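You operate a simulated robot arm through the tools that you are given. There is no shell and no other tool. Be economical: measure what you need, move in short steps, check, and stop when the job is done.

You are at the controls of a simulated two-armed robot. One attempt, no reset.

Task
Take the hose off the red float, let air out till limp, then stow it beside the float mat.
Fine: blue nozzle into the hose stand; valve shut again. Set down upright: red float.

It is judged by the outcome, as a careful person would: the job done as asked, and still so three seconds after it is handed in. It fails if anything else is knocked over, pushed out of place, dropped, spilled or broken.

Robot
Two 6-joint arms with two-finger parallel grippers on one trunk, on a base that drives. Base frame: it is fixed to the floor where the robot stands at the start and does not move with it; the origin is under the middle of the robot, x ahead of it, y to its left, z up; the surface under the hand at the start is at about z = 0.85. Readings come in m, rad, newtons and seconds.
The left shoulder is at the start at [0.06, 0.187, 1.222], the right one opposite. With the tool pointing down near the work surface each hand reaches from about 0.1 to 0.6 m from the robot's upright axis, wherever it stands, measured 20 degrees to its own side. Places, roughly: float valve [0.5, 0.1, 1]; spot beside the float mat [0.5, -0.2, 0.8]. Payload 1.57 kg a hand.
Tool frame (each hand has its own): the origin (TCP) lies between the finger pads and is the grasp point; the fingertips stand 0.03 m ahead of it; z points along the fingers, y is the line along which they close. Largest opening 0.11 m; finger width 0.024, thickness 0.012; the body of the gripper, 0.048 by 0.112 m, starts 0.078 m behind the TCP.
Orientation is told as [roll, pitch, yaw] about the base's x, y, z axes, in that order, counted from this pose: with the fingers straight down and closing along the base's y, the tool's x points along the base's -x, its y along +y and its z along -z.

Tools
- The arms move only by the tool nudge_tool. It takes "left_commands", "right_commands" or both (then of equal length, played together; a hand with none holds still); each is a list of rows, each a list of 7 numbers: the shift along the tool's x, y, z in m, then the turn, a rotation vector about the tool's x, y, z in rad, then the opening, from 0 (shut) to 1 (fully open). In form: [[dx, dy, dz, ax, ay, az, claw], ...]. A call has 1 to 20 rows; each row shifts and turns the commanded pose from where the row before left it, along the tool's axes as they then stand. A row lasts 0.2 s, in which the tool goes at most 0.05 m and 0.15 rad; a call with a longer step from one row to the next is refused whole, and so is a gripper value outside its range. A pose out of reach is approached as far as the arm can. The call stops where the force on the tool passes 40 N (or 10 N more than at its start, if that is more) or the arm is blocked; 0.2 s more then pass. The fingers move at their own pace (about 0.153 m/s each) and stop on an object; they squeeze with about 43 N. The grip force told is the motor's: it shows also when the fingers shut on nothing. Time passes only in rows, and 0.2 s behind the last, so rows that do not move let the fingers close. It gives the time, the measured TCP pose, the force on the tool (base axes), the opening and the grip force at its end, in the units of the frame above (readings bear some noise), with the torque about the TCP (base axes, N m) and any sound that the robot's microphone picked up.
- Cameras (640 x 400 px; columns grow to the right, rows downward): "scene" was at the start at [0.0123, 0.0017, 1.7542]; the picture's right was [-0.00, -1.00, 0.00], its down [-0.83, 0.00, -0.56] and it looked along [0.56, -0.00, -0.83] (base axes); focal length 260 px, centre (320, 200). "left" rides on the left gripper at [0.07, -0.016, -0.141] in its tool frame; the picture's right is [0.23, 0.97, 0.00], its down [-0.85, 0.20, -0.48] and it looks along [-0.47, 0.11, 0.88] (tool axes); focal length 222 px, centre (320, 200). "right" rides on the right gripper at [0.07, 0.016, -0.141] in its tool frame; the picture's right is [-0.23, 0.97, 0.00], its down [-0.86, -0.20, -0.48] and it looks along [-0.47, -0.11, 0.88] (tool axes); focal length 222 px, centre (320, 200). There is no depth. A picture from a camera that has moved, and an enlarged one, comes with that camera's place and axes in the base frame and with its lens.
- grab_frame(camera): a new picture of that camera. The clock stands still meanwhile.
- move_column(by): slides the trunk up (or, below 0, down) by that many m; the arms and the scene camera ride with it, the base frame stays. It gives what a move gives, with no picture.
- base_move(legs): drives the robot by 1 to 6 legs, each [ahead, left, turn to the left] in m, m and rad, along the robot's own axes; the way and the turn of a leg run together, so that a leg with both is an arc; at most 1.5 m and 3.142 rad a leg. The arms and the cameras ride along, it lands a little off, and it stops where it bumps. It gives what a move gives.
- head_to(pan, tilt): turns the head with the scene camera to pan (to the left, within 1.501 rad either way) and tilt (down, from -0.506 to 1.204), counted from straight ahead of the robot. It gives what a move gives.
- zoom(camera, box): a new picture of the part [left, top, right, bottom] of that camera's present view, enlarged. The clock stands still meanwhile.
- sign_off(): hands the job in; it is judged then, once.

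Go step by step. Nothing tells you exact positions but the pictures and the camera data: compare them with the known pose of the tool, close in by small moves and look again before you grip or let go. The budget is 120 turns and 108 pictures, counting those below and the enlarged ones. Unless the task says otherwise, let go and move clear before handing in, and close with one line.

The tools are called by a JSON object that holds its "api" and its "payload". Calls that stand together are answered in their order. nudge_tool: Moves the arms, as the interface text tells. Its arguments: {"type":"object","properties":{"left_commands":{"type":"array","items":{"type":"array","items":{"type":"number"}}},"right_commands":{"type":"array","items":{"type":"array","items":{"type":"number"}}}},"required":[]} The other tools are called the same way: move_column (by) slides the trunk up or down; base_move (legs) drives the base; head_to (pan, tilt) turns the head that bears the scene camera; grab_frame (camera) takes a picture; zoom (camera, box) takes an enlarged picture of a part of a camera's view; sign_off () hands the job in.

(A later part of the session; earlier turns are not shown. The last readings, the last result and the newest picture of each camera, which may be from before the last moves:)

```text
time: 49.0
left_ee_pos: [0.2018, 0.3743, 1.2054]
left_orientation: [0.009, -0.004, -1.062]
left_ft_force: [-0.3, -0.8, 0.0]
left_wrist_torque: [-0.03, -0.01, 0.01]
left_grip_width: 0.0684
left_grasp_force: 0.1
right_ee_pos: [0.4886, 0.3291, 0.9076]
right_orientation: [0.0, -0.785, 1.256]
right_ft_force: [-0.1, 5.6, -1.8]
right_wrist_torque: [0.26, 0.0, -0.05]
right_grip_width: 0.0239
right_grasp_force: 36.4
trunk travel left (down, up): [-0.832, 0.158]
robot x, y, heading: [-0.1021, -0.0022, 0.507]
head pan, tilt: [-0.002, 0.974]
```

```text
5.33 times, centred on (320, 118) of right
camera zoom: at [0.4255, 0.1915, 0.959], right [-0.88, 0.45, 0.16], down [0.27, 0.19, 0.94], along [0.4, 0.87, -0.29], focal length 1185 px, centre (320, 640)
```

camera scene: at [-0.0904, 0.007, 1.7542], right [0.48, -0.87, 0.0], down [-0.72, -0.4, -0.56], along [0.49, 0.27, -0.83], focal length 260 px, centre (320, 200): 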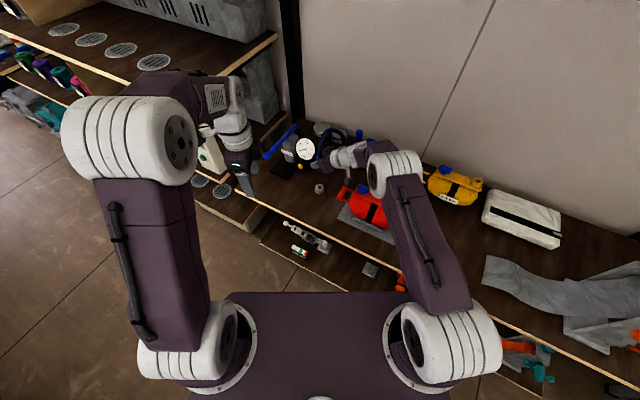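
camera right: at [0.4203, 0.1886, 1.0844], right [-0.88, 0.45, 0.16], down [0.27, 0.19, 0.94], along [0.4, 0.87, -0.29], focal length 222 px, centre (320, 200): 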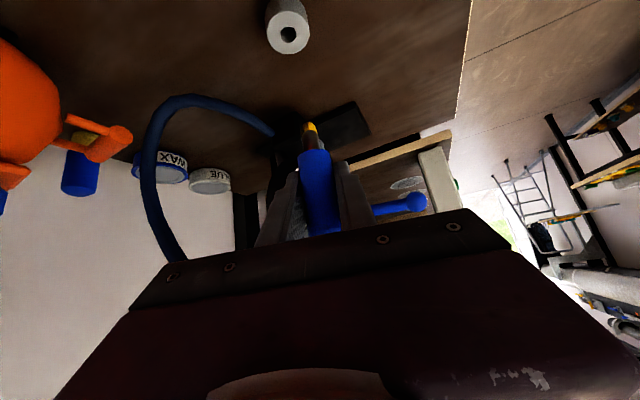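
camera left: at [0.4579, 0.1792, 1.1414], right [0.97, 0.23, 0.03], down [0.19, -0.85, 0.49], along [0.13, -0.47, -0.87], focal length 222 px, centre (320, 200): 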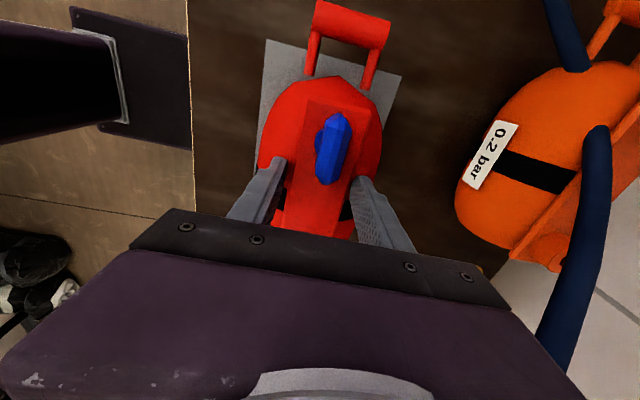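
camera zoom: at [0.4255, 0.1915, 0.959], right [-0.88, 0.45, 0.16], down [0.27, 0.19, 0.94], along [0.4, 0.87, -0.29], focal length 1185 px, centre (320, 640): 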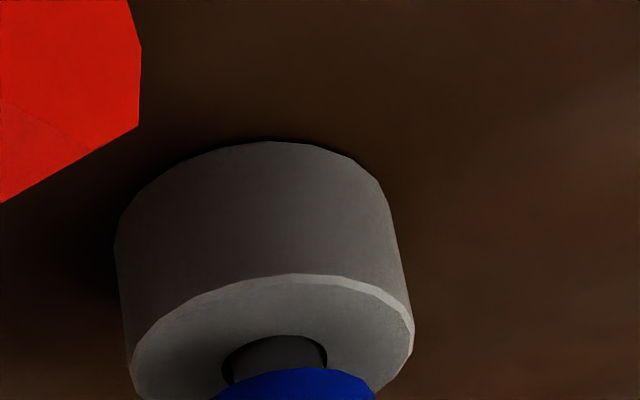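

{"api": "nudge_tool", "payload": {"right_commands": [[-0.001, 0.0005, 0.001, 0, 0, 0, 0], [0, 0, 0, 0, 0, 0, 0]]}}

{"api": "move_column", "payload": {"by": -0.006}}

{"api": "zoom", "payload": {"camera": "right", "box": [270, 90, 370, 165]}}

```text
time: 49.6
left_ee_pos: [0.2019, 0.3744, 1.2044]
left_orientation: [0.009, -0.004, -1.062]
left_ft_force: [0.7, -0.3, -0.3]
left_wrist_torque: [-0.04, 0.0, 0.02]
left_grip_width: 0.0681
left_grasp_force: 0.1
right_ee_pos: [0.4871, 0.3285, 0.9086]
right_orientation: [-0.003, -0.785, 1.256]
right_ft_force: [0.2, 2.1, -1.0]
right_wrist_torque: [0.07, -0.03, 0.0]
right_grip_width: 0.0239
right_grasp_force: 35.9
trunk travel left (down, up): [-0.832, 0.158]
robot x, y, heading: [-0.0952, -0.0005, 0.506]
head pan, tilt: [-0.002, 0.974]
```

```text
time: 50.2
left_ee_pos: [0.2006, 0.3745, 1.1995]
left_orientation: [0.009, -0.004, -1.061]
left_ft_force: [-0.2, -0.3, 0.5]
left_wrist_torque: [0.0, 0.01, 0.0]
left_grip_width: 0.0681
left_grasp_force: 0.0
right_ee_pos: [0.4876, 0.3282, 0.9025]
right_orientation: [-0.002, -0.784, 1.254]
right_ft_force: [1.3, 2.6, -1.0]
right_wrist_torque: [0.11, -0.04, 0.0]
right_grip_width: 0.024
right_grasp_force: 36.1
trunk travel left (down, up): [-0.826, 0.164]
robot x, y, heading: [-0.0991, -0.0011, 0.506]
head pan, tilt: [-0.002, 0.974]
```

```text
5.33 times, centred on (320, 128) of right
camera zoom: at [0.425, 0.1918, 0.9534], right [-0.88, 0.46, 0.16], down [0.27, 0.19, 0.94], along [0.4, 0.87, -0.29], focal length 1185 px, centre (320, 587)
```

zoom: 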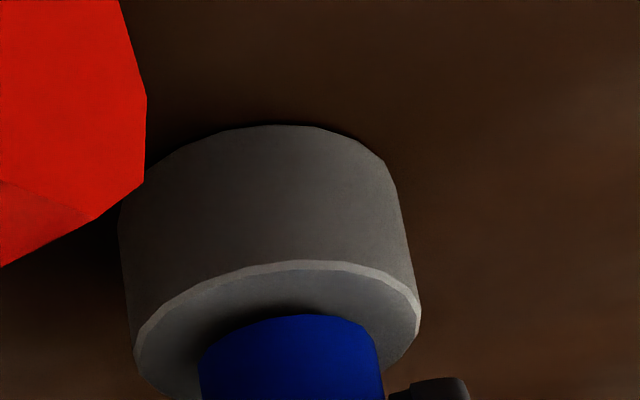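

{"api": "move_column", "payload": {"by": -0.004}}

{"api": "zoom", "payload": {"camera": "right", "box": [270, 90, 370, 165]}}

```text
time: 50.7
left_ee_pos: [0.2002, 0.3741, 1.1957]
left_orientation: [0.011, -0.003, -1.063]
left_ft_force: [-0.1, -0.8, -1.1]
left_wrist_torque: [0.05, -0.01, 0.0]
left_grip_width: 0.0679
left_grasp_force: 0.1
right_ee_pos: [0.4868, 0.3286, 0.9017]
right_orientation: [-0.005, -0.787, 1.258]
right_ft_force: [0.8, 1.2, 9.3]
right_wrist_torque: [0.25, 0.06, -0.16]
right_grip_width: 0.024
right_grasp_force: 35.8
trunk travel left (down, up): [-0.822, 0.168]
robot x, y, heading: [-0.1019, -0.0032, 0.509]
head pan, tilt: [-0.002, 0.974]
```

```text
5.33 times, centred on (320, 128) of right
camera zoom: at [0.4245, 0.1915, 0.9517], right [-0.88, 0.46, 0.16], down [0.27, 0.19, 0.94], along [0.4, 0.87, -0.29], focal length 1185 px, centre (320, 587)
```

zoom: 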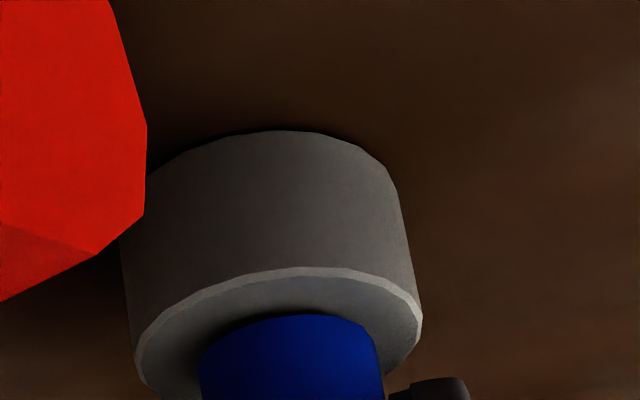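

Seated (9 N contact). Release and retreat along the finger axis.

{"api": "nudge_tool", "payload": {"right_commands": [[-0.001, 0, -0.001, 0, 0, 0, 0], [0, 0, 0, 0, 0, 0, 0.3], [0, 0, 0, 0, 0, 0, 0.5], [0, 0, 0, 0, 0, 0, 0.6], [0, 0, -0.02, 0, 0, 0, 0.6], [0, 0, -0.04, 0, 0, 0, 0.6], [0, 0, -0.04, 0, 0, 0, 0.6], [0, 0, 0, 0, 0, 0, 0.6]]}}

{"api": "grab_frame", "payload": {"camera": "right"}}

{"api": "zoom", "payload": {"camera": "scene", "box": [270, 120, 430, 248]}}

```text
time: 52.5
left_ee_pos: [0.2007, 0.3732, 1.1952]
left_orientation: [0.01, 0.0, -1.065]
left_ft_force: [-0.2, 0.6, -0.3]
left_wrist_torque: [0.02, -0.03, 0.01]
left_grip_width: 0.0682
left_grasp_force: 0.0
right_ee_pos: [0.5239, 0.3015, 0.9442]
right_orientation: [-0.002, -0.782, 1.257]
right_ft_force: [-1.8, 0.0, 0.6]
right_wrist_torque: [-0.15, -0.02, -0.14]
right_grip_width: 0.0661
right_grasp_force: 0.0
right hand out of reach, approached as far as the arm can: row 5, 6, 7
trunk travel left (down, up): [-0.822, 0.168]
robot x, y, heading: [-0.1025, 0.0013, 0.51]
head pan, tilt: [-0.002, 0.974]
```

```text
35 pictures are left
camera right: at [0.4617, 0.164, 0.9954], right [-0.88, 0.46, 0.16], down [0.27, 0.19, 0.94], along [0.4, 0.87, -0.29], focal length 222 px, centre (320, 200)
```

right: 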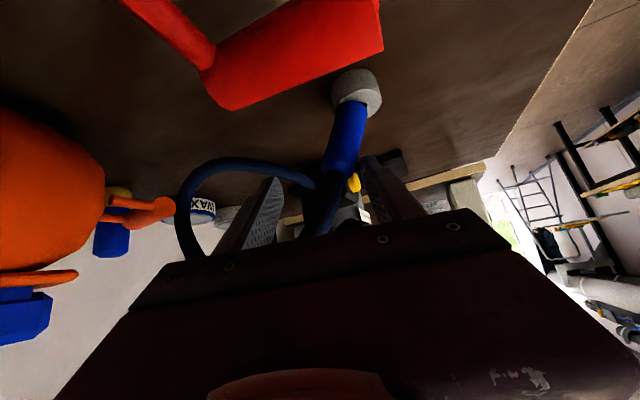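

```text
3.12 times, centred on (350, 184) of scene
camera zoom: at [-0.0905, 0.0071, 1.7262], right [0.48, -0.87, 0.0], down [-0.72, -0.4, -0.56], along [0.49, 0.27, -0.83], focal length 813 px, centre (226, 250)
```

zoom: 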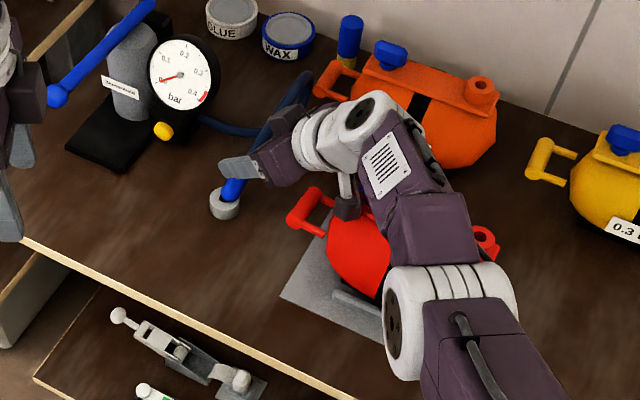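

The retreat hit a reach limit and the hand slid sideways, leaning the nozzle. I move the hand back to the centred position (slightly higher) and look.

{"api": "nudge_tool", "payload": {"right_commands": [[-0.004, 0.02, 0, 0, 0, 0, 0.6], [-0.004, 0.021, 0, 0, 0, 0, 0.6], [0, 0, 0, 0, 0, 0, 0.6]]}}

{"api": "grab_frame", "payload": {"camera": "right"}}

{"api": "zoom", "payload": {"camera": "scene", "box": [290, 150, 370, 214]}}

```text
time: 53.3
left_ee_pos: [0.2005, 0.3742, 1.1949]
left_orientation: [0.009, 0.0, -1.063]
left_ft_force: [0.3, -0.2, -1.0]
left_wrist_torque: [0.02, 0.0, 0.02]
left_grip_width: 0.068
left_grasp_force: 0.0
right_ee_pos: [0.5033, 0.3304, 0.9434]
right_orientation: [-0.001, -0.785, 1.256]
right_ft_force: [-0.3, 0.8, -0.4]
right_wrist_torque: [0.02, 0.0, -0.02]
right_grip_width: 0.066
right_grasp_force: 0.0
right hand out of reach, approached as far as the arm can: row 1, 2
trunk travel left (down, up): [-0.822, 0.168]
robot x, y, heading: [-0.1028, 0.0006, 0.506]
head pan, tilt: [-0.002, 0.974]
```

```text
33 pictures are left
camera right: at [0.4409, 0.1943, 0.9938], right [-0.88, 0.46, 0.16], down [0.27, 0.19, 0.94], along [0.4, 0.87, -0.29], focal length 222 px, centre (320, 200)
```

right: 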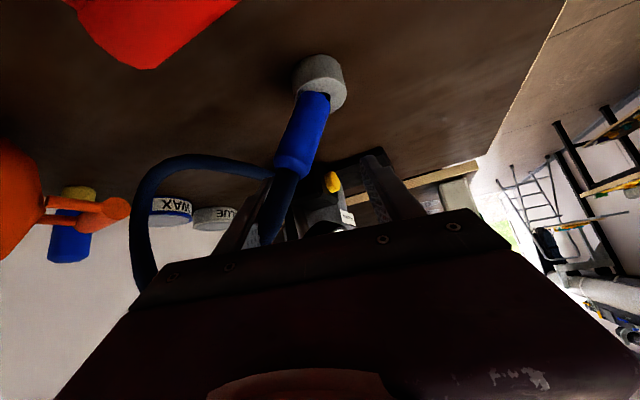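

```text
6.25 times, centred on (330, 182) of scene
camera zoom: at [-0.0896, 0.0067, 1.7262], right [0.48, -0.87, 0.0], down [-0.72, -0.4, -0.56], along [0.49, 0.27, -0.83], focal length 1626 px, centre (258, 312)
```

zoom: 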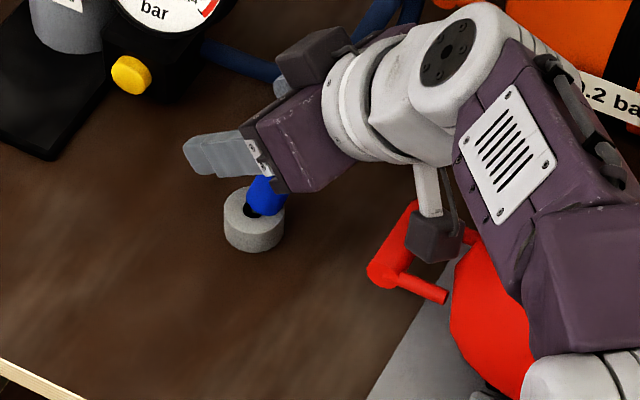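

The nozzle leans in the stand, touching the +x finger. I shift the whole base about 15 mm to recentre the hand over the stand, which straightens it.

{"api": "base_move", "payload": {"legs": [[-0.014, 0.006, 0]]}}

{"api": "zoom", "payload": {"camera": "right", "box": [220, 40, 420, 240]}}

```text
time: 54.1
left_ee_pos: [0.19, 0.3727, 1.1929]
left_orientation: [0.005, 0.0, -1.062]
left_ft_force: [-0.5, -0.5, -1.1]
left_wrist_torque: [-0.03, 0.03, 0.0]
left_grip_width: 0.0681
left_grasp_force: 0.2
right_ee_pos: [0.4926, 0.33, 0.9408]
right_orientation: [0.003, -0.786, 1.253]
right_ft_force: [0.7, 0.0, 0.1]
right_wrist_torque: [-0.02, 0.01, -0.02]
right_grip_width: 0.0661
right_grasp_force: 0.0
trunk travel left (down, up): [-0.822, 0.168]
robot x, y, heading: [-0.1176, -0.0015, 0.509]
head pan, tilt: [-0.002, 0.974]
```

```text
2.00 times, centred on (320, 140) of right
camera zoom: at [0.429, 0.1931, 0.9916], right [-0.88, 0.46, 0.16], down [0.27, 0.19, 0.94], along [0.4, 0.87, -0.29], focal length 444 px, centre (320, 320)
```

zoom: 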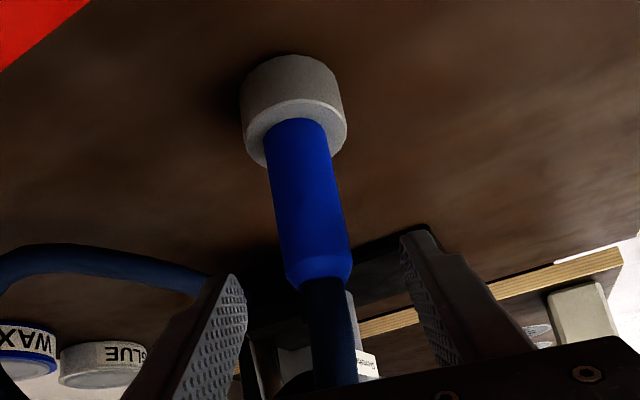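

The nozzle sits upright and seated in the stand. Raise the whole trunk to clear it.

{"api": "move_column", "payload": {"by": 0.1}}

{"api": "zoom", "payload": {"camera": "scene", "box": [270, 120, 430, 248]}}

```text
time: 55.4
left_ee_pos: [0.1848, 0.3723, 1.2944]
left_orientation: [0.007, -0.002, -1.062]
left_ft_force: [-0.8, 0.4, 0.3]
left_wrist_torque: [-0.02, 0.02, 0.0]
left_grip_width: 0.068
left_grasp_force: 0.1
right_ee_pos: [0.4877, 0.3304, 1.0428]
right_orientation: [-0.002, -0.785, 1.255]
right_ft_force: [-0.2, -0.3, 0.2]
right_wrist_torque: [0.04, 0.02, 0.01]
right_grip_width: 0.066
right_grasp_force: 0.0
trunk travel left (down, up): [-0.922, 0.068]
robot x, y, heading: [-0.119, -0.0011, 0.51]
head pan, tilt: [-0.002, 0.974]
```

```text
3.12 times, centred on (350, 184) of scene
camera zoom: at [-0.1046, 0.0057, 1.8262], right [0.48, -0.87, 0.0], down [-0.72, -0.4, -0.56], along [0.49, 0.27, -0.83], focal length 813 px, centre (226, 250)
```

zoom: 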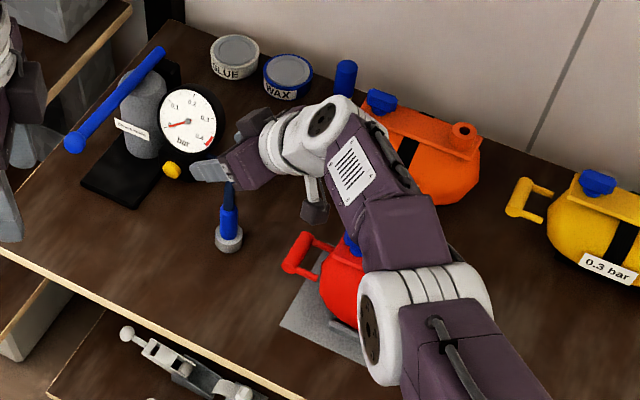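

The nozzle stands in the stand. Raise more, retreat along the fingers' direction with the base, then turn back.

{"api": "move_column", "payload": {"by": 0.05}}

{"api": "base_move", "payload": {"legs": [[-0.08, -0.072, 0], [0, 0, -0.51]]}}

{"api": "grab_frame", "payload": {"camera": "scene"}}

```text
time: 56.3
left_ee_pos: [0.187, 0.3725, 1.3449]
left_orientation: [0.008, -0.003, -1.06]
left_ft_force: [1.1, 0.2, 0.2]
left_wrist_torque: [0.02, 0.0, -0.01]
left_grip_width: 0.0684
left_grasp_force: 0.1
right_ee_pos: [0.4884, 0.3298, 1.0938]
right_orientation: [-0.002, -0.784, 1.257]
right_ft_force: [-0.6, 0.7, 0.0]
right_wrist_torque: [-0.01, -0.03, 0.02]
right_grip_width: 0.0661
right_grasp_force: 0.0
trunk travel left (down, up): [-0.972, 0.018]
robot x, y, heading: [-0.1156, -0.0007, 0.511]
head pan, tilt: [-0.002, 0.974]
```

```text
time: 58.9
left_ee_pos: [0.2946, 0.0762, 1.3449]
left_orientation: [0.007, -0.003, -1.568]
left_ft_force: [0.5, -0.2, -0.4]
left_wrist_torque: [0.01, -0.01, 0.01]
left_grip_width: 0.0682
left_grasp_force: 0.1
right_ee_pos: [0.5393, -0.1084, 1.0935]
right_orientation: [-0.005, -0.785, 0.749]
right_ft_force: [-0.2, 0.5, 0.5]
right_wrist_torque: [0.0, 0.01, -0.01]
right_grip_width: 0.0659
right_grasp_force: 0.0
trunk travel left (down, up): [-0.972, 0.018]
robot x, y, heading: [-0.1497, -0.1043, 0.006]
head pan, tilt: [-0.002, 0.974]
```

```text
29 pictures are left
camera scene: at [-0.1385, -0.1018, 1.8762], right [0.0, -1.0, 0.0], down [-0.83, 0.0, -0.56], along [0.56, 0.0, -0.83], focal length 260 px, centre (320, 200)
```

scene: 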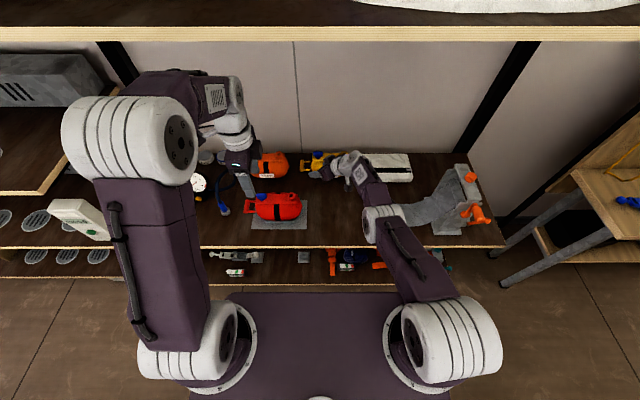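

Now re-orient the right hand to vertical, closing along x (to hold the float's plate at the port end).

{"api": "nudge_tool", "payload": {"right_commands": [[-0.025, 0, -0.03, 0, 0, 0, 0.7], [-0.025, 0, -0.03, 0, 0, 0, 0.7], [-0.025, 0, -0.03, 0, 0, 0, 0.7], [0, 0, 0, 0, 0.131, 0, 0.7], [0, 0, 0, 0, 0.131, 0, 0.7], [0, 0, 0, 0, 0.131, 0, 0.7], [0, 0, 0, 0, 0.131, 0, 0.7], [0, 0, 0, 0, 0.131, 0, 0.7], [0, 0, 0, 0, 0.131, 0, 0.7], [0, 0, 0, 0, 0, -0.137, 0.7], [0, 0, 0, 0, 0, -0.137, 0.7], [0, 0, 0, 0, 0, -0.137, 0.7], [0, 0, 0, 0, 0, -0.137, 0.7], [0, 0, 0, 0, 0, -0.137, 0.7], [0, 0, 0, 0, 0, -0.137, 0.7], [0, 0, 0, 0, 0, 0, 0.7]]}}

```text
time: 62.3
left_ee_pos: [0.2941, 0.0758, 1.3452]
left_orientation: [0.008, -0.003, -1.569]
left_ft_force: [0.1, -0.6, 0.8]
left_wrist_torque: [0.0, 0.01, 0.01]
left_grip_width: 0.0683
left_grasp_force: 0.0
right_ee_pos: [0.4427, -0.1526, 1.2061]
right_orientation: [-0.049, -0.042, 1.572]
right_ft_force: [0.1, 0.2, 0.8]
right_wrist_torque: [0.02, -0.02, -0.04]
right_grip_width: 0.0768
right_grasp_force: 0.1
right hand out of reach, approached as far as the arm can: row 1, 2, 3, 4, 5, 6, 7, 8, 9
trunk travel left (down, up): [-0.972, 0.018]
robot x, y, heading: [-0.15, -0.1055, 0.001]
head pan, tilt: [-0.002, 0.974]
```

{"api": "nudge_tool", "payload": {"right_commands": [[0, 0, 0, -0.049, 0.042, 0, 0.7], [0, 0, 0, 0, 0, 0, 0.7]]}}

{"api": "base_move", "payload": {"legs": [[0.05, 0.195, 0]]}}

{"api": "move_column", "payload": {"by": -0.1}}

{"api": "grab_frame", "payload": {"camera": "scene"}}

{"api": "grab_frame", "payload": {"camera": "right"}}

```text
time: 62.9
left_ee_pos: [0.2945, 0.0762, 1.3473]
left_orientation: [0.008, -0.003, -1.569]
left_ft_force: [-0.1, 0.2, -0.1]
left_wrist_torque: [-0.01, -0.01, 0.0]
left_grip_width: 0.0683
left_grasp_force: 0.1
right_ee_pos: [0.4262, -0.1545, 1.2061]
right_orientation: [0.0, 0.0, 1.568]
right_ft_force: [-0.4, 0.8, 0.9]
right_wrist_torque: [-0.02, 0.02, 0.0]
right_grip_width: 0.0773
right_grasp_force: 0.0
right hand out of reach, approached as far as the arm can: row 1
trunk travel left (down, up): [-0.972, 0.018]
robot x, y, heading: [-0.1515, -0.1055, 0.0]
head pan, tilt: [-0.002, 0.974]
```

```text
time: 64.5
left_ee_pos: [0.342, 0.2663, 1.3462]
left_orientation: [0.01, 0.002, -1.57]
left_ft_force: [1.0, 0.0, 0.1]
left_wrist_torque: [0.03, -0.02, 0.04]
left_grip_width: 0.0681
left_grasp_force: 0.1
right_ee_pos: [0.4761, 0.0334, 1.2061]
right_orientation: [0.001, -0.001, 1.57]
right_ft_force: [-0.4, -1.2, 0.7]
right_wrist_torque: [0.05, -0.01, -0.02]
right_grip_width: 0.077
right_grasp_force: 0.0
trunk travel left (down, up): [-0.972, 0.018]
robot x, y, heading: [-0.1039, 0.0898, 0.005]
head pan, tilt: [-0.002, 0.974]
```

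```text
time: 65.9
left_ee_pos: [0.3425, 0.27, 1.2447]
left_orientation: [0.007, -0.001, -1.568]
left_ft_force: [-0.5, 0.5, 0.4]
left_wrist_torque: [0.01, 0.02, 0.02]
left_grip_width: 0.0684
left_grasp_force: 0.0
right_ee_pos: [0.4764, 0.0357, 1.1058]
right_orientation: [-0.001, 0.0, 1.571]
right_ft_force: [-0.8, -0.5, 0.0]
right_wrist_torque: [0.03, -0.02, 0.01]
right_grip_width: 0.0772
right_grasp_force: 0.1
trunk travel left (down, up): [-0.872, 0.118]
robot x, y, heading: [-0.1045, 0.0908, 0.005]
head pan, tilt: [-0.002, 0.974]
```

```text
28 pictures are left
camera scene: at [-0.0893, 0.0907, 1.7762], right [0.0, -1.0, 0.0], down [-0.83, 0.0, -0.56], along [0.56, 0.0, -0.83], focal length 260 px, centre (320, 200)
```

scene: 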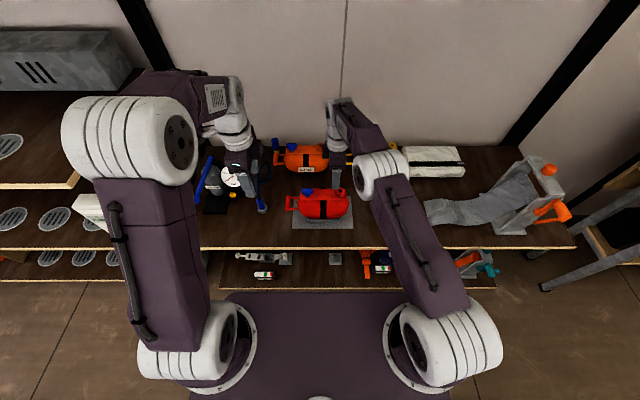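

```text
27 pictures are left
camera right: at [0.4595, -0.0329, 1.2474], right [-0.97, 0.23, 0.0], down [0.2, 0.85, 0.48], along [0.11, 0.47, -0.88], focal length 222 px, centre (320, 200)
```

right: 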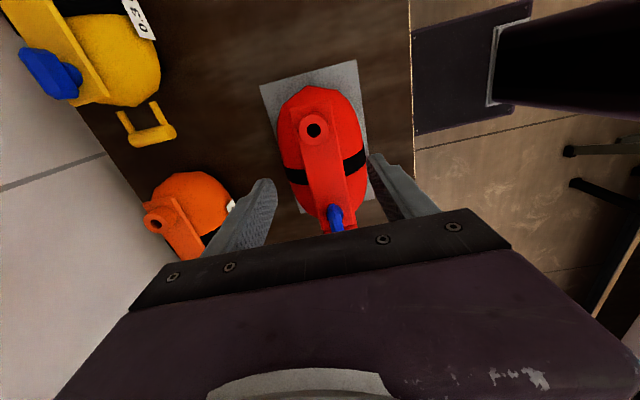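

Right hand is nearly above the plate beside the port. Lower to the grip height found before (TCP z≈1.006) and close.

{"api": "nudge_tool", "payload": {"right_commands": [[0, -0.001, 0.03, 0, 0, 0, 0.7], [0, 0, 0.03, 0, 0, 0, 0.7], [0, 0, 0.03, 0, 0, 0, 0.7], [0, 0, 0.009, 0, 0, 0, 0.7], [0, 0, 0, 0, 0, 0, 0.6], [0, 0, 0, 0, 0, 0, 0.5], [0, 0, 0, 0, 0, 0, 0.3], [0, 0, 0, 0, 0, 0, 0.3]]}}

{"api": "zoom", "payload": {"camera": "scene", "box": [270, 160, 370, 240]}}

```text
time: 67.7
left_ee_pos: [0.3451, 0.2703, 1.2448]
left_orientation: [0.009, -0.002, -1.569]
left_ft_force: [0.2, 0.7, 0.3]
left_wrist_torque: [0.03, -0.02, -0.02]
left_grip_width: 0.0684
left_grasp_force: 0.1
right_ee_pos: [0.4777, 0.0374, 1.0077]
right_orientation: [-0.001, 0.0, 1.569]
right_ft_force: [7.6, 1.1, 3.1]
right_wrist_torque: [0.12, -1.14, -0.86]
right_grip_width: 0.0392
right_grasp_force: 42.8
right hand out of reach, approached as far as the arm can: row 4
trunk travel left (down, up): [-0.872, 0.118]
robot x, y, heading: [-0.1034, 0.0889, -0.002]
head pan, tilt: [-0.002, 0.974]
```

```text
5.00 times, centred on (320, 200) of scene
camera zoom: at [-0.0874, 0.0916, 1.7762], right [0.0, -1.0, 0.0], down [-0.83, 0.0, -0.56], along [0.56, 0.0, -0.83], focal length 1301 px, centre (320, 200)
```

zoom: 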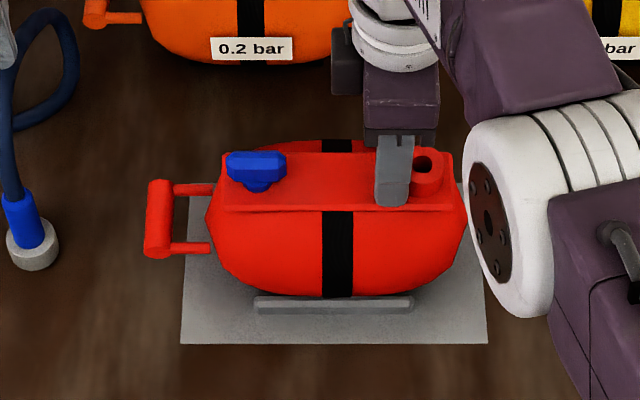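

It clamped the port's flank above the plate. Reopen, shift toward the middle and 5 mm lower, then regrip the plate.

{"api": "nudge_tool", "payload": {"right_commands": [[0, 0, 0, 0, 0, 0, 0.5], [0, 0, 0, 0, 0, 0, 0.7], [0, 0, 0, 0, 0, 0, 0.7], [-0.016, 0, -0.002, 0, 0, 0, 0.7], [0, 0, 0, 0, 0, 0, 0.7]]}}

{"api": "move_column", "payload": {"by": -0.006}}

{"api": "nudge_tool", "payload": {"right_commands": [[0, 0, 0, 0, 0, 0, 0.6], [0, 0, 0, 0, 0, 0, 0.5], [0, 0, 0, 0, 0, 0, 0.4], [0, 0, 0, 0, 0, 0, 0.3], [0, 0, 0, 0, 0, 0, 0.3]]}}

```text
time: 68.9
left_ee_pos: [0.3428, 0.2698, 1.2443]
left_orientation: [0.008, -0.003, -1.569]
left_ft_force: [-0.1, -0.7, 0.2]
left_wrist_torque: [0.03, -0.01, 0.0]
left_grip_width: 0.0683
left_grasp_force: 0.2
right_ee_pos: [0.4721, 0.0525, 1.0118]
right_orientation: [0.002, -0.001, 1.57]
right_ft_force: [0.5, -0.3, 0.3]
right_wrist_torque: [0.0, 0.0, 0.0]
right_grip_width: 0.077
right_grasp_force: 0.1
right hand out of reach, approached as far as the arm can: row 4
trunk travel left (down, up): [-0.872, 0.118]
robot x, y, heading: [-0.1015, 0.0872, -0.0]
head pan, tilt: [-0.002, 0.974]
```

```text
time: 69.4
left_ee_pos: [0.3437, 0.2693, 1.2385]
left_orientation: [0.008, -0.002, -1.569]
left_ft_force: [0.1, 0.5, -0.1]
left_wrist_torque: [-0.03, 0.03, 0.01]
left_grip_width: 0.0682
left_grasp_force: 0.1
right_ee_pos: [0.4706, 0.0528, 1.0053]
right_orientation: [0.002, -0.001, 1.571]
right_ft_force: [-0.1, -0.8, 0.2]
right_wrist_torque: [0.03, 0.02, 0.0]
right_grip_width: 0.0767
right_grasp_force: 0.1
trunk travel left (down, up): [-0.866, 0.124]
robot x, y, heading: [-0.1017, 0.0916, 0.004]
head pan, tilt: [-0.002, 0.974]
```

```text
time: 70.6
left_ee_pos: [0.3438, 0.2698, 1.2396]
left_orientation: [0.009, -0.001, -1.569]
left_ft_force: [0.2, 0.6, 0.2]
left_wrist_torque: [-0.01, 0.0, -0.01]
left_grip_width: 0.0679
left_grasp_force: 0.0
right_ee_pos: [0.4717, 0.0526, 1.0062]
right_orientation: [-0.003, -0.002, 1.569]
right_ft_force: [7.0, -1.2, 11.4]
right_wrist_torque: [0.66, -0.66, -0.28]
right_grip_width: 0.0499
right_grasp_force: 43.1
trunk travel left (down, up): [-0.866, 0.124]
robot x, y, heading: [-0.1003, 0.0888, 0.003]
head pan, tilt: [-0.002, 0.974]
```

Plate held (50 mm). Now the left hand goes above the valve (≈0.472,0.137).

{"api": "nudge_tool", "payload": {"left_commands": [[-0.0266, 0.0256, 0.024, 0, 0, 0, 0.5], [-0.0266, 0.0256, 0.024, 0, 0, 0, 0.5], [-0.0266, 0.0256, 0.024, 0, 0, 0, 0.5], [-0.0266, 0.0256, 0.024, 0, 0, 0, 0.5], [-0.0266, 0.0256, 0.024, 0, 0, 0, 0.5], [0, 0, 0, 0, 0, 0, 0.5]]}}

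{"api": "grab_frame", "payload": {"camera": "left"}}

{"api": "zoom", "payload": {"camera": "scene", "box": [270, 150, 370, 230]}}

```text
time: 72.0
left_ee_pos: [0.4714, 0.137, 1.1205]
left_orientation: [0.008, -0.002, -1.569]
left_ft_force: [-0.3, 0.1, -0.4]
left_wrist_torque: [0.0, 0.0, 0.0]
left_grip_width: 0.055
left_grasp_force: 0.0
right_ee_pos: [0.472, 0.0517, 1.0067]
right_orientation: [-0.003, 0.0, 1.569]
right_ft_force: [15.7, -3.3, 20.9]
right_wrist_torque: [0.63, -1.18, -0.62]
right_grip_width: 0.0497
right_grasp_force: 42.8
trunk travel left (down, up): [-0.866, 0.124]
robot x, y, heading: [-0.1026, 0.0924, 0.003]
head pan, tilt: [-0.002, 0.974]
```

```text
25 pictures are left
camera left: at [0.454, 0.2081, 1.2601], right [0.97, 0.23, 0.01], down [0.2, -0.85, 0.48], along [0.12, -0.47, -0.88], focal length 222 px, centre (320, 200)
```

left: 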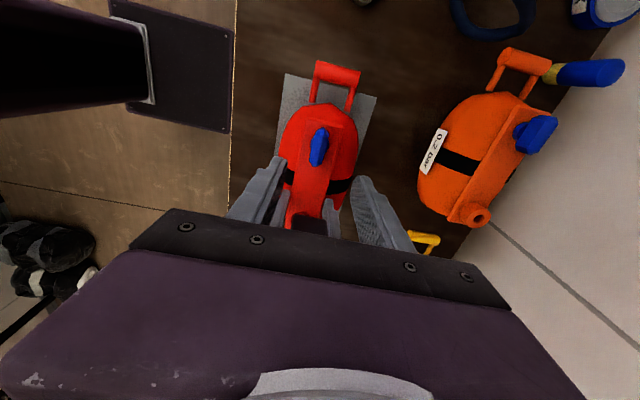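

```text
5.00 times, centred on (320, 190) of scene
camera zoom: at [-0.0894, 0.0921, 1.7703], right [0.0, -1.0, 0.0], down [-0.83, 0.0, -0.56], along [0.56, 0.0, -0.83], focal length 1301 px, centre (320, 250)
```

zoom: 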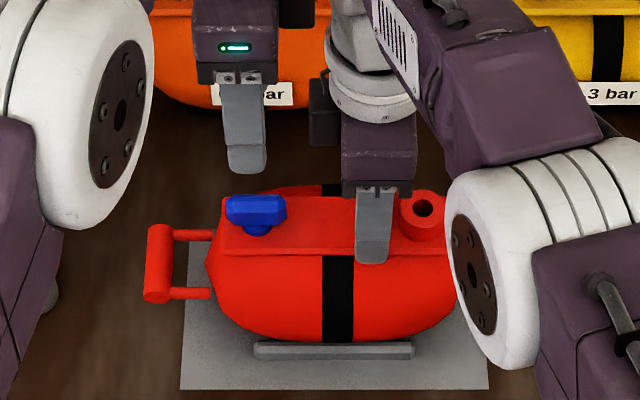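

{"api": "nudge_tool", "payload": {"left_commands": [[0.001, 0, 0.035, 0, 0, 0, 0.5], [0, 0, 0.035, 0, 0, 0, 0.5], [0, 0, 0.03, 0, 0, 0, 0.5], [0, 0, 0.01, 0, 0, 0, 0.5], [0, 0, 0, 0, 0, 0, 0.3], [0, 0, 0, 0, 0, 0, 0.2], [0, 0, 0, 0, 0, 0, 0.0], [0, 0, 0, 0, 0, 0, 0.0]]}}

{"api": "zoom", "payload": {"camera": "scene", "box": [280, 160, 360, 224]}}

```text
time: 72.8
left_ee_pos: [0.4734, 0.1391, 1.0408]
left_orientation: [0.013, -0.007, -1.573]
left_ft_force: [-4.1, 2.2, 10.3]
left_wrist_torque: [-0.66, -0.25, -0.27]
left_grip_width: 0.055
left_grasp_force: 0.1
right_ee_pos: [0.4725, 0.0528, 1.0069]
right_orientation: [-0.008, -0.002, 1.57]
right_ft_force: [1.8, -0.6, 3.2]
right_wrist_torque: [-0.04, 0.31, 0.09]
right_grip_width: 0.0498
right_grasp_force: 42.8
trunk travel left (down, up): [-0.866, 0.124]
robot x, y, heading: [-0.1006, 0.0922, -0.001]
head pan, tilt: [-0.002, 0.974]
stopped in row 3 (left hand): the force on the tool passed its limit at 84 N (the readings are from after the stop); the commanded pose is now the measured one
```

```text
6.25 times, centred on (320, 192) of scene
camera zoom: at [-0.0913, 0.0923, 1.7699], right [0.0, -1.0, 0.0], down [-0.83, 0.0, -0.56], along [0.56, 0.0, -0.83], focal length 1626 px, centre (320, 250)
```

zoom: 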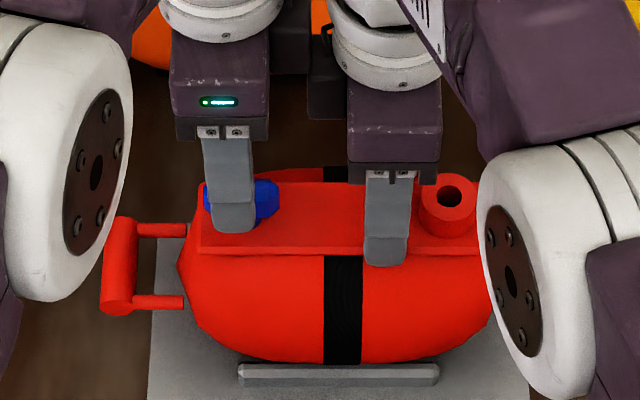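

The two hands' housings touched each other. I raise the left hand, and move the right hand to hold the port neck instead, further away.

{"api": "nudge_tool", "payload": {"left_commands": [[0, 0, -0.04, 0, 0, 0, 0.5], [0.02, 0, -0.04, 0, 0, 0, 0.5], [0, 0, 0, 0, 0, 0, 0.5], [0, 0, 0, 0, 0, 0, 0.5], [0, 0, 0, 0, 0, 0, 0.5], [0, 0, 0, 0, 0, 0, 0.5], [0, 0, 0, 0, 0, 0, 0.5], [0, 0, 0, 0, 0, 0, 0.5]], "right_commands": [[0, 0, 0, 0, 0, 0, 0.3], [0, 0, 0, 0, 0, 0, 0.5], [0, 0, 0, 0, 0, 0, 0.7], [0.018, 0, -0.005, 0, 0, 0, 0.7], [0.018, -0.004, 0, 0, 0, 0, 0.7], [0, 0, 0, 0, 0, 0, 0.5], [0, 0, 0, 0, 0, 0, 0.2], [0, 0, 0, 0, 0, 0, 0.2]]}}

{"api": "grab_frame", "payload": {"camera": "left"}}

```text
time: 74.6
left_ee_pos: [0.4744, 0.1588, 1.121]
left_orientation: [0.01, -0.006, -1.572]
left_ft_force: [-1.2, 0.7, 0.2]
left_wrist_torque: [-0.01, -0.05, 0.0]
left_grip_width: 0.0547
left_grasp_force: 0.0
right_ee_pos: [0.4777, 0.0158, 1.0102]
right_orientation: [-0.007, -0.002, 1.569]
right_ft_force: [1.7, -1.3, 0.5]
right_wrist_torque: [0.03, -0.29, -0.07]
right_grip_width: 0.0332
right_grasp_force: 40.9
trunk travel left (down, up): [-0.866, 0.124]
robot x, y, heading: [-0.1021, 0.0929, 0.007]
head pan, tilt: [-0.002, 0.974]
```

```text
22 pictures are left
camera left: at [0.4569, 0.2294, 1.2593], right [0.97, 0.23, 0.01], down [0.19, -0.85, 0.49], along [0.12, -0.47, -0.87], focal length 222 px, centre (320, 200)
```

left: 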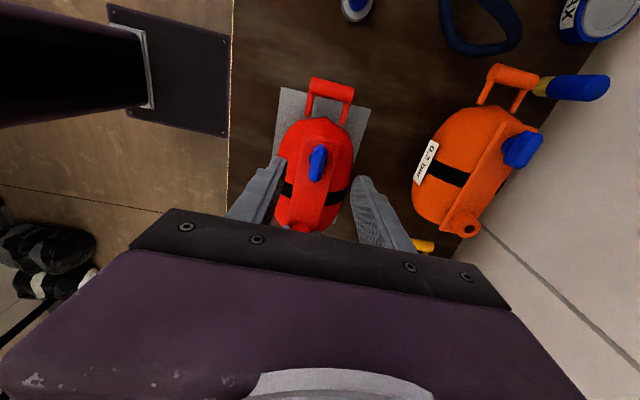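

Port neck held (33 mm). Lower the left hand onto the valve wing again.

{"api": "nudge_tool", "payload": {"left_commands": [[-0.0185, 0.002, 0.03, 0, 0, 0, 0.5], [0, 0, 0.03, 0, 0, 0, 0.5], [0, 0, 0.025, 0, 0, 0, 0.5], [0, 0, 0.015, 0, 0, 0, 0.5], [0, 0, 0.008, 0, 0, 0, 0.5], [0, 0, 0, 0, 0, 0, 0.5]]}}

{"api": "zoom", "payload": {"camera": "scene", "box": [280, 160, 360, 224]}}

```text
time: 76.0
left_ee_pos: [0.4768, 0.1383, 1.011]
left_orientation: [0.011, -0.006, -1.573]
left_ft_force: [-0.5, -0.3, -1.0]
left_wrist_torque: [0.06, -0.01, -0.02]
left_grip_width: 0.0551
left_grasp_force: 0.0
right_ee_pos: [0.4771, 0.016, 1.0112]
right_orientation: [-0.005, -0.002, 1.569]
right_ft_force: [3.1, -0.7, 1.0]
right_wrist_torque: [0.17, -0.45, -0.14]
right_grip_width: 0.0331
right_grasp_force: 41.0
trunk travel left (down, up): [-0.866, 0.124]
robot x, y, heading: [-0.1021, 0.0875, 0.0]
head pan, tilt: [-0.002, 0.974]
```

```text
6.25 times, centred on (320, 192) of scene
camera zoom: at [-0.0883, 0.0909, 1.7702], right [0.0, -1.0, 0.0], down [-0.83, 0.0, -0.56], along [0.56, 0.0, -0.83], focal length 1626 px, centre (320, 250)
```

zoom: 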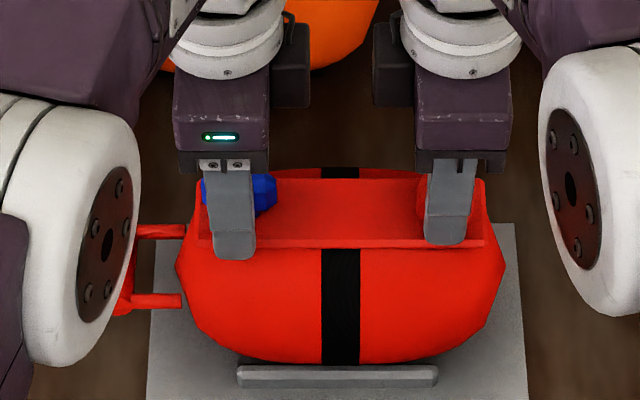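

Clear now. Close on the wing.

{"api": "nudge_tool", "payload": {"left_commands": [[0, 0, 0, 0, 0, 0, 0.35], [0, 0, 0, 0, 0, 0, 0.2], [0, 0, 0, 0, 0, 0, 0], [0, 0, 0, 0, 0, 0, 0]]}}

{"api": "nudge_tool", "payload": {"left_commands": [[0, 0, 0, 0, 0, -0.08, 0], [0, 0, 0, 0, 0, -0.08, 0], [0, 0, 0, 0, 0, 0, 0]]}}

```text
time: 77.0
left_ee_pos: [0.4776, 0.1399, 1.0114]
left_orientation: [0.011, -0.006, -1.573]
left_ft_force: [-1.0, 0.6, -0.1]
left_wrist_torque: [0.09, -0.16, -0.06]
left_grip_width: 0.0152
left_grasp_force: 31.0
right_ee_pos: [0.4777, 0.016, 1.0111]
right_orientation: [-0.007, -0.003, 1.568]
right_ft_force: [5.5, -1.5, 2.4]
right_wrist_torque: [-0.06, -0.59, 0.01]
right_grip_width: 0.0329
right_grasp_force: 41.4
trunk travel left (down, up): [-0.866, 0.124]
robot x, y, heading: [-0.1034, 0.0898, 0.002]
head pan, tilt: [-0.002, 0.974]
```

```text
time: 77.8
left_ee_pos: [0.4772, 0.139, 1.0115]
left_orientation: [0.01, -0.008, -1.411]
left_ft_force: [-3.0, -5.0, -1.1]
left_wrist_torque: [0.27, -0.04, -0.01]
left_grip_width: 0.0156
left_grasp_force: 31.2
right_ee_pos: [0.4764, 0.0159, 1.0104]
right_orientation: [-0.01, -0.003, 1.568]
right_ft_force: [5.6, 1.5, 4.5]
right_wrist_torque: [-0.1, -0.46, -0.14]
right_grip_width: 0.0332
right_grasp_force: 41.4
trunk travel left (down, up): [-0.866, 0.124]
robot x, y, heading: [-0.1034, 0.0901, 0.003]
head pan, tilt: [-0.002, 0.974]
```

The wing turns easily counter-clockwise. Continue to about a quarter turn and listen.

{"api": "nudge_tool", "payload": {"left_commands": [[0, 0, 0, 0, 0, -0.14, 0], [0, 0, 0, 0, 0, -0.14, 0], [0, 0, 0, 0, 0, -0.14, 0], [0, 0, 0, 0, 0, -0.14, 0], [0, 0, 0, 0, 0, 0, 0]]}}

{"api": "zoom", "payload": {"camera": "left", "box": [200, 60, 420, 240]}}

```text
time: 79.0
left_ee_pos: [0.4769, 0.1403, 1.0124]
left_orientation: [0.002, -0.01, -0.852]
left_ft_force: [-5.5, -12.4, -7.4]
left_wrist_torque: [0.54, 0.51, -0.04]
left_grip_width: 0.0152
left_grasp_force: 30.9
right_ee_pos: [0.4761, 0.0173, 1.011]
right_orientation: [-0.008, -0.005, 1.569]
right_ft_force: [5.7, 9.9, 9.7]
right_wrist_torque: [0.39, -0.65, -0.3]
right_grip_width: 0.033
right_grasp_force: 40.9
trunk travel left (down, up): [-0.866, 0.124]
robot x, y, heading: [-0.1012, 0.0909, 0.002]
head pan, tilt: [-0.002, 0.974]
```

```text
2.22 times, centred on (310, 150) of left
camera zoom: at [0.4187, 0.1825, 1.1514], right [0.58, 0.81, 0.0], down [0.71, -0.51, 0.49], along [0.4, -0.28, -0.87], focal length 494 px, centre (342, 311)
```

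zoom: 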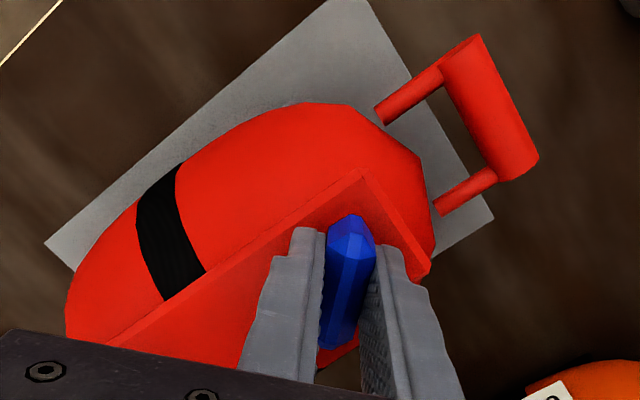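

{"api": "nudge_tool", "payload": {"left_commands": [[-0.0015, -0.0013, 0.001, 0, 0, -0.14, 0], [0, 0, 0, 0, 0, -0.14, 0], [0, 0, 0, 0, 0, -0.14, 0], [0, 0, 0, 0, 0, -0.14, 0], [0, 0, 0, 0, 0, -0.14, 0], [0, 0, 0, 0, 0, -0.1, 0], [0, 0, 0, 0, 0, 0, 0], [0, 0, 0, 0, 0, 0, 0]]}}

{"api": "zoom", "payload": {"camera": "scene", "box": [280, 160, 360, 224]}}

```text
time: 80.8
left_ee_pos: [0.4764, 0.1388, 1.0127]
left_orientation: [-0.005, -0.011, -0.051]
left_ft_force: [-9.3, 0.1, 4.3]
left_wrist_torque: [0.21, 0.18, -0.02]
left_grip_width: 0.0155
left_grasp_force: 31.1
right_ee_pos: [0.4758, 0.0172, 1.0126]
right_orientation: [-0.007, -0.002, 1.57]
right_ft_force: [13.6, 3.7, 5.8]
right_wrist_torque: [0.24, -0.76, -0.03]
right_grip_width: 0.0336
right_grasp_force: 41.1
trunk travel left (down, up): [-0.866, 0.124]
robot x, y, heading: [-0.0995, 0.0852, 0.002]
head pan, tilt: [-0.002, 0.974]
```

```text
6.25 times, centred on (320, 192) of scene
camera zoom: at [-0.0896, 0.0923, 1.7703], right [0.0, -1.0, 0.0], down [-0.83, 0.0, -0.56], along [0.56, 0.0, -0.83], focal length 1626 px, centre (320, 250)
```

zoom: 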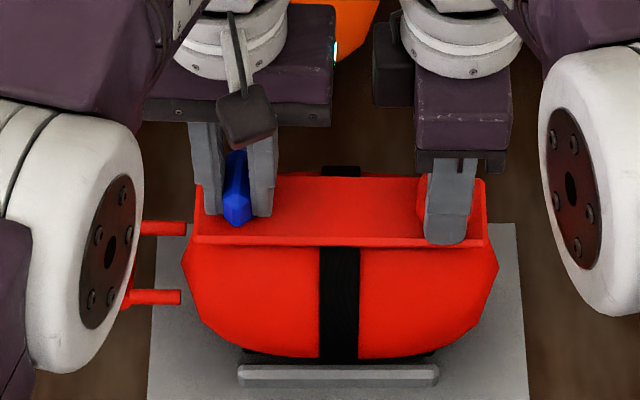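

The valve is a quarter turn open and the body already looks slightly slimmer. Wait while it empties.

{"api": "nudge_tool", "payload": {"left_commands": [[0, 0, 0, 0, 0, 0, 0], [0, 0, 0, 0, 0, 0, 0], [0, 0, 0, 0, 0, 0, 0], [0, 0, 0, 0, 0, 0, 0], [0, 0, 0, 0, 0, 0, 0], [0, 0, 0, 0, 0, 0, 0], [0, 0, 0, 0, 0, 0, 0], [0, 0, 0, 0, 0, 0, 0], [0, 0, 0, 0, 0, 0, 0], [0, 0, 0, 0, 0, 0, 0], [0, 0, 0, 0, 0, 0, 0], [0, 0, 0, 0, 0, 0, 0], [0, 0, 0, 0, 0, 0, 0], [0, 0, 0, 0, 0, 0, 0], [0, 0, 0, 0, 0, 0, 0], [0, 0, 0, 0, 0, 0, 0], [0, 0, 0, 0, 0, 0, 0], [0, 0, 0, 0, 0, 0, 0], [0, 0, 0, 0, 0, 0, 0], [0, 0, 0, 0, 0, 0, 0]]}}

{"api": "zoom", "payload": {"camera": "scene", "box": [280, 160, 360, 224]}}

```text
time: 85.0
left_ee_pos: [0.476, 0.1386, 1.0129]
left_orientation: [-0.005, -0.012, -0.053]
left_ft_force: [-1.6, 1.7, 7.2]
left_wrist_torque: [0.16, -0.37, 0.05]
left_grip_width: 0.0154
left_grasp_force: 30.6
right_ee_pos: [0.4761, 0.017, 1.0116]
right_orientation: [-0.005, 0.0, 1.569]
right_ft_force: [12.6, 0.5, 10.6]
right_wrist_torque: [-0.1, -0.8, 0.05]
right_grip_width: 0.033
right_grasp_force: 41.3
trunk travel left (down, up): [-0.866, 0.124]
robot x, y, heading: [-0.1022, 0.0901, 0.006]
head pan, tilt: [-0.002, 0.974]
```

```text
6.25 times, centred on (320, 192) of scene
camera zoom: at [-0.0895, 0.0921, 1.7702], right [0.0, -1.0, 0.0], down [-0.83, 0.0, -0.56], along [0.56, 0.0, -0.83], focal length 1626 px, centre (320, 250)
```

zoom: 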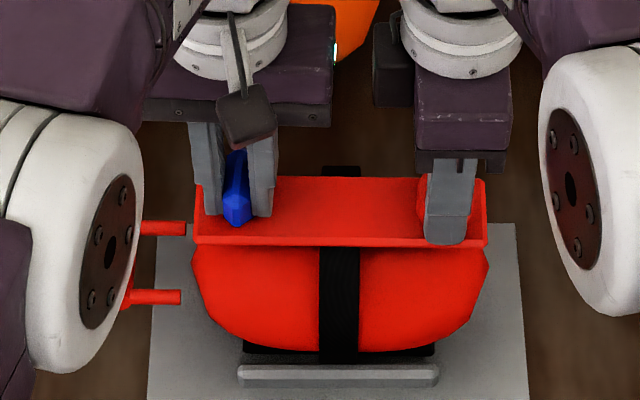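

Deflating steadily. Wait more.

{"api": "nudge_tool", "payload": {"left_commands": [[0, 0, 0, 0, 0, 0, 0], [0, 0, 0, 0, 0, 0, 0], [0, 0, 0, 0, 0, 0, 0], [0, 0, 0, 0, 0, 0, 0], [0, 0, 0, 0, 0, 0, 0], [0, 0, 0, 0, 0, 0, 0], [0, 0, 0, 0, 0, 0, 0], [0, 0, 0, 0, 0, 0, 0], [0, 0, 0, 0, 0, 0, 0], [0, 0, 0, 0, 0, 0, 0], [0, 0, 0, 0, 0, 0, 0], [0, 0, 0, 0, 0, 0, 0], [0, 0, 0, 0, 0, 0, 0], [0, 0, 0, 0, 0, 0, 0], [0, 0, 0, 0, 0, 0, 0], [0, 0, 0, 0, 0, 0, 0], [0, 0, 0, 0, 0, 0, 0], [0, 0, 0, 0, 0, 0, 0], [0, 0, 0, 0, 0, 0, 0], [0, 0, 0, 0, 0, 0, 0]]}}

{"api": "nudge_tool", "payload": {"left_commands": [[0, 0, 0, 0, 0, 0, 0], [0, 0, 0, 0, 0, 0, 0], [0, 0, 0, 0, 0, 0, 0], [0, 0, 0, 0, 0, 0, 0], [0, 0, 0, 0, 0, 0, 0], [0, 0, 0, 0, 0, 0, 0], [0, 0, 0, 0, 0, 0, 0], [0, 0, 0, 0, 0, 0, 0], [0, 0, 0, 0, 0, 0, 0], [0, 0, 0, 0, 0, 0, 0], [0, 0, 0, 0, 0, 0, 0], [0, 0, 0, 0, 0, 0, 0], [0, 0, 0, 0, 0, 0, 0], [0, 0, 0, 0, 0, 0, 0], [0, 0, 0, 0, 0, 0, 0], [0, 0, 0, 0, 0, 0, 0], [0, 0, 0, 0, 0, 0, 0], [0, 0, 0, 0, 0, 0, 0], [0, 0, 0, 0, 0, 0, 0], [0, 0, 0, 0, 0, 0, 0]]}}

{"api": "zoom", "payload": {"camera": "scene", "box": [280, 160, 360, 224]}}

```text
time: 89.2
left_ee_pos: [0.4771, 0.138, 1.0129]
left_orientation: [-0.005, -0.01, -0.052]
left_ft_force: [-4.0, 4.6, 5.6]
left_wrist_torque: [0.19, -0.01, 0.02]
left_grip_width: 0.0151
left_grasp_force: 31.4
right_ee_pos: [0.4768, 0.0174, 1.0127]
right_orientation: [-0.009, -0.002, 1.57]
right_ft_force: [11.4, -1.6, 7.5]
right_wrist_torque: [0.0, -0.78, 0.02]
right_grip_width: 0.0334
right_grasp_force: 41.1
trunk travel left (down, up): [-0.866, 0.124]
robot x, y, heading: [-0.0999, 0.0868, 0.005]
head pan, tilt: [-0.002, 0.974]
```

```text
time: 93.4
left_ee_pos: [0.476, 0.1372, 1.0119]
left_orientation: [-0.006, -0.01, -0.052]
left_ft_force: [-4.1, 3.0, 3.4]
left_wrist_torque: [0.19, 0.19, -0.03]
left_grip_width: 0.0152
left_grasp_force: 31.0
right_ee_pos: [0.4769, 0.0167, 1.0115]
right_orientation: [-0.008, -0.002, 1.57]
right_ft_force: [9.1, -1.0, 4.8]
right_wrist_torque: [-0.01, -0.62, 0.05]
right_grip_width: 0.033
right_grasp_force: 41.1
trunk travel left (down, up): [-0.866, 0.124]
robot x, y, heading: [-0.1013, 0.0897, 0.005]
head pan, tilt: [-0.002, 0.974]
```

```text
6.25 times, centred on (320, 192) of scene
camera zoom: at [-0.0894, 0.092, 1.7702], right [0.0, -1.0, 0.0], down [-0.83, 0.0, -0.56], along [0.56, 0.0, -0.83], focal length 1626 px, centre (320, 250)
```

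zoom: 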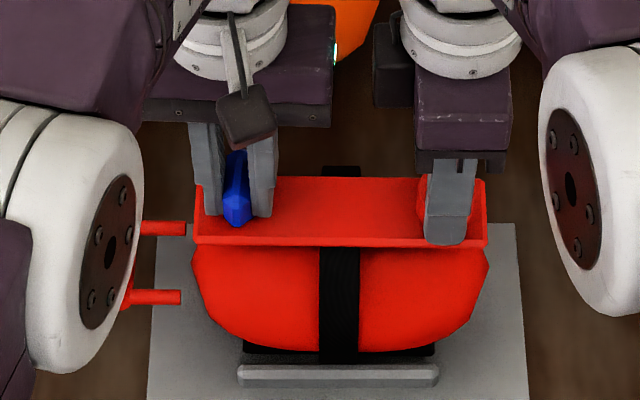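

The shape is the same as 8 s ago, so it is limp. Shut the valve by turning back.

{"api": "nudge_tool", "payload": {"left_commands": [[0, 0, 0, 0, 0, 0.14, 0], [0, 0, 0, 0, 0, 0.14, 0], [0, 0, 0, 0, 0, 0.14, 0], [0, 0, 0, 0, 0, 0.14, 0], [0, 0, 0, 0, 0, 0.14, 0], [0, 0, 0, 0, 0, 0.14, 0], [0, 0, 0, 0, 0, 0.14, 0], [0, 0, 0, 0, 0, 0.14, 0], [0, 0, 0, 0, 0, 0.14, 0], [0, 0, 0, 0, 0, 0.14, 0], [0, 0, 0, 0, 0, 0.12, 0], [0, 0, 0, 0, 0, 0.02, 0], [0, 0, 0, 0, 0, 0, 0]]}}

{"api": "zoom", "payload": {"camera": "left", "box": [200, 60, 420, 240]}}

```text
time: 96.2
left_ee_pos: [0.4778, 0.1389, 1.0109]
left_orientation: [0.012, -0.005, -1.594]
left_ft_force: [6.6, 15.3, 8.0]
left_wrist_torque: [0.2, -0.28, 0.28]
left_grip_width: 0.0153
left_grasp_force: 30.5
right_ee_pos: [0.4766, 0.0167, 1.0104]
right_orientation: [-0.006, 0.0, 1.567]
right_ft_force: [4.0, -12.0, 4.0]
right_wrist_torque: [-0.45, -0.67, 0.34]
right_grip_width: 0.0333
right_grasp_force: 40.9
trunk travel left (down, up): [-0.866, 0.124]
robot x, y, heading: [-0.103, 0.0912, 0.001]
head pan, tilt: [-0.002, 0.974]
```

```text
2.22 times, centred on (310, 150) of left
camera zoom: at [0.4623, 0.2107, 1.1511], right [0.98, 0.21, 0.01], down [0.17, -0.86, 0.49], along [0.11, -0.47, -0.87], focal length 494 px, centre (342, 311)
```

zoom: 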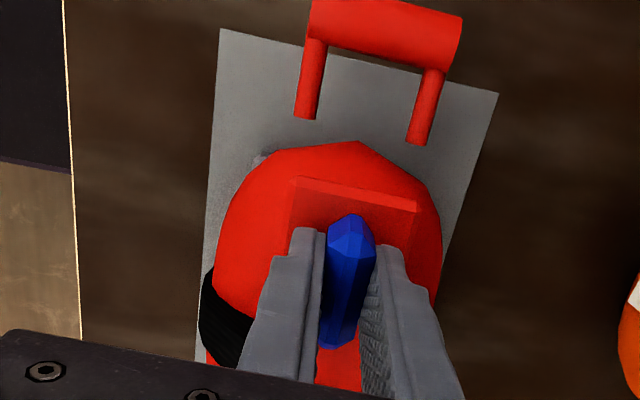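

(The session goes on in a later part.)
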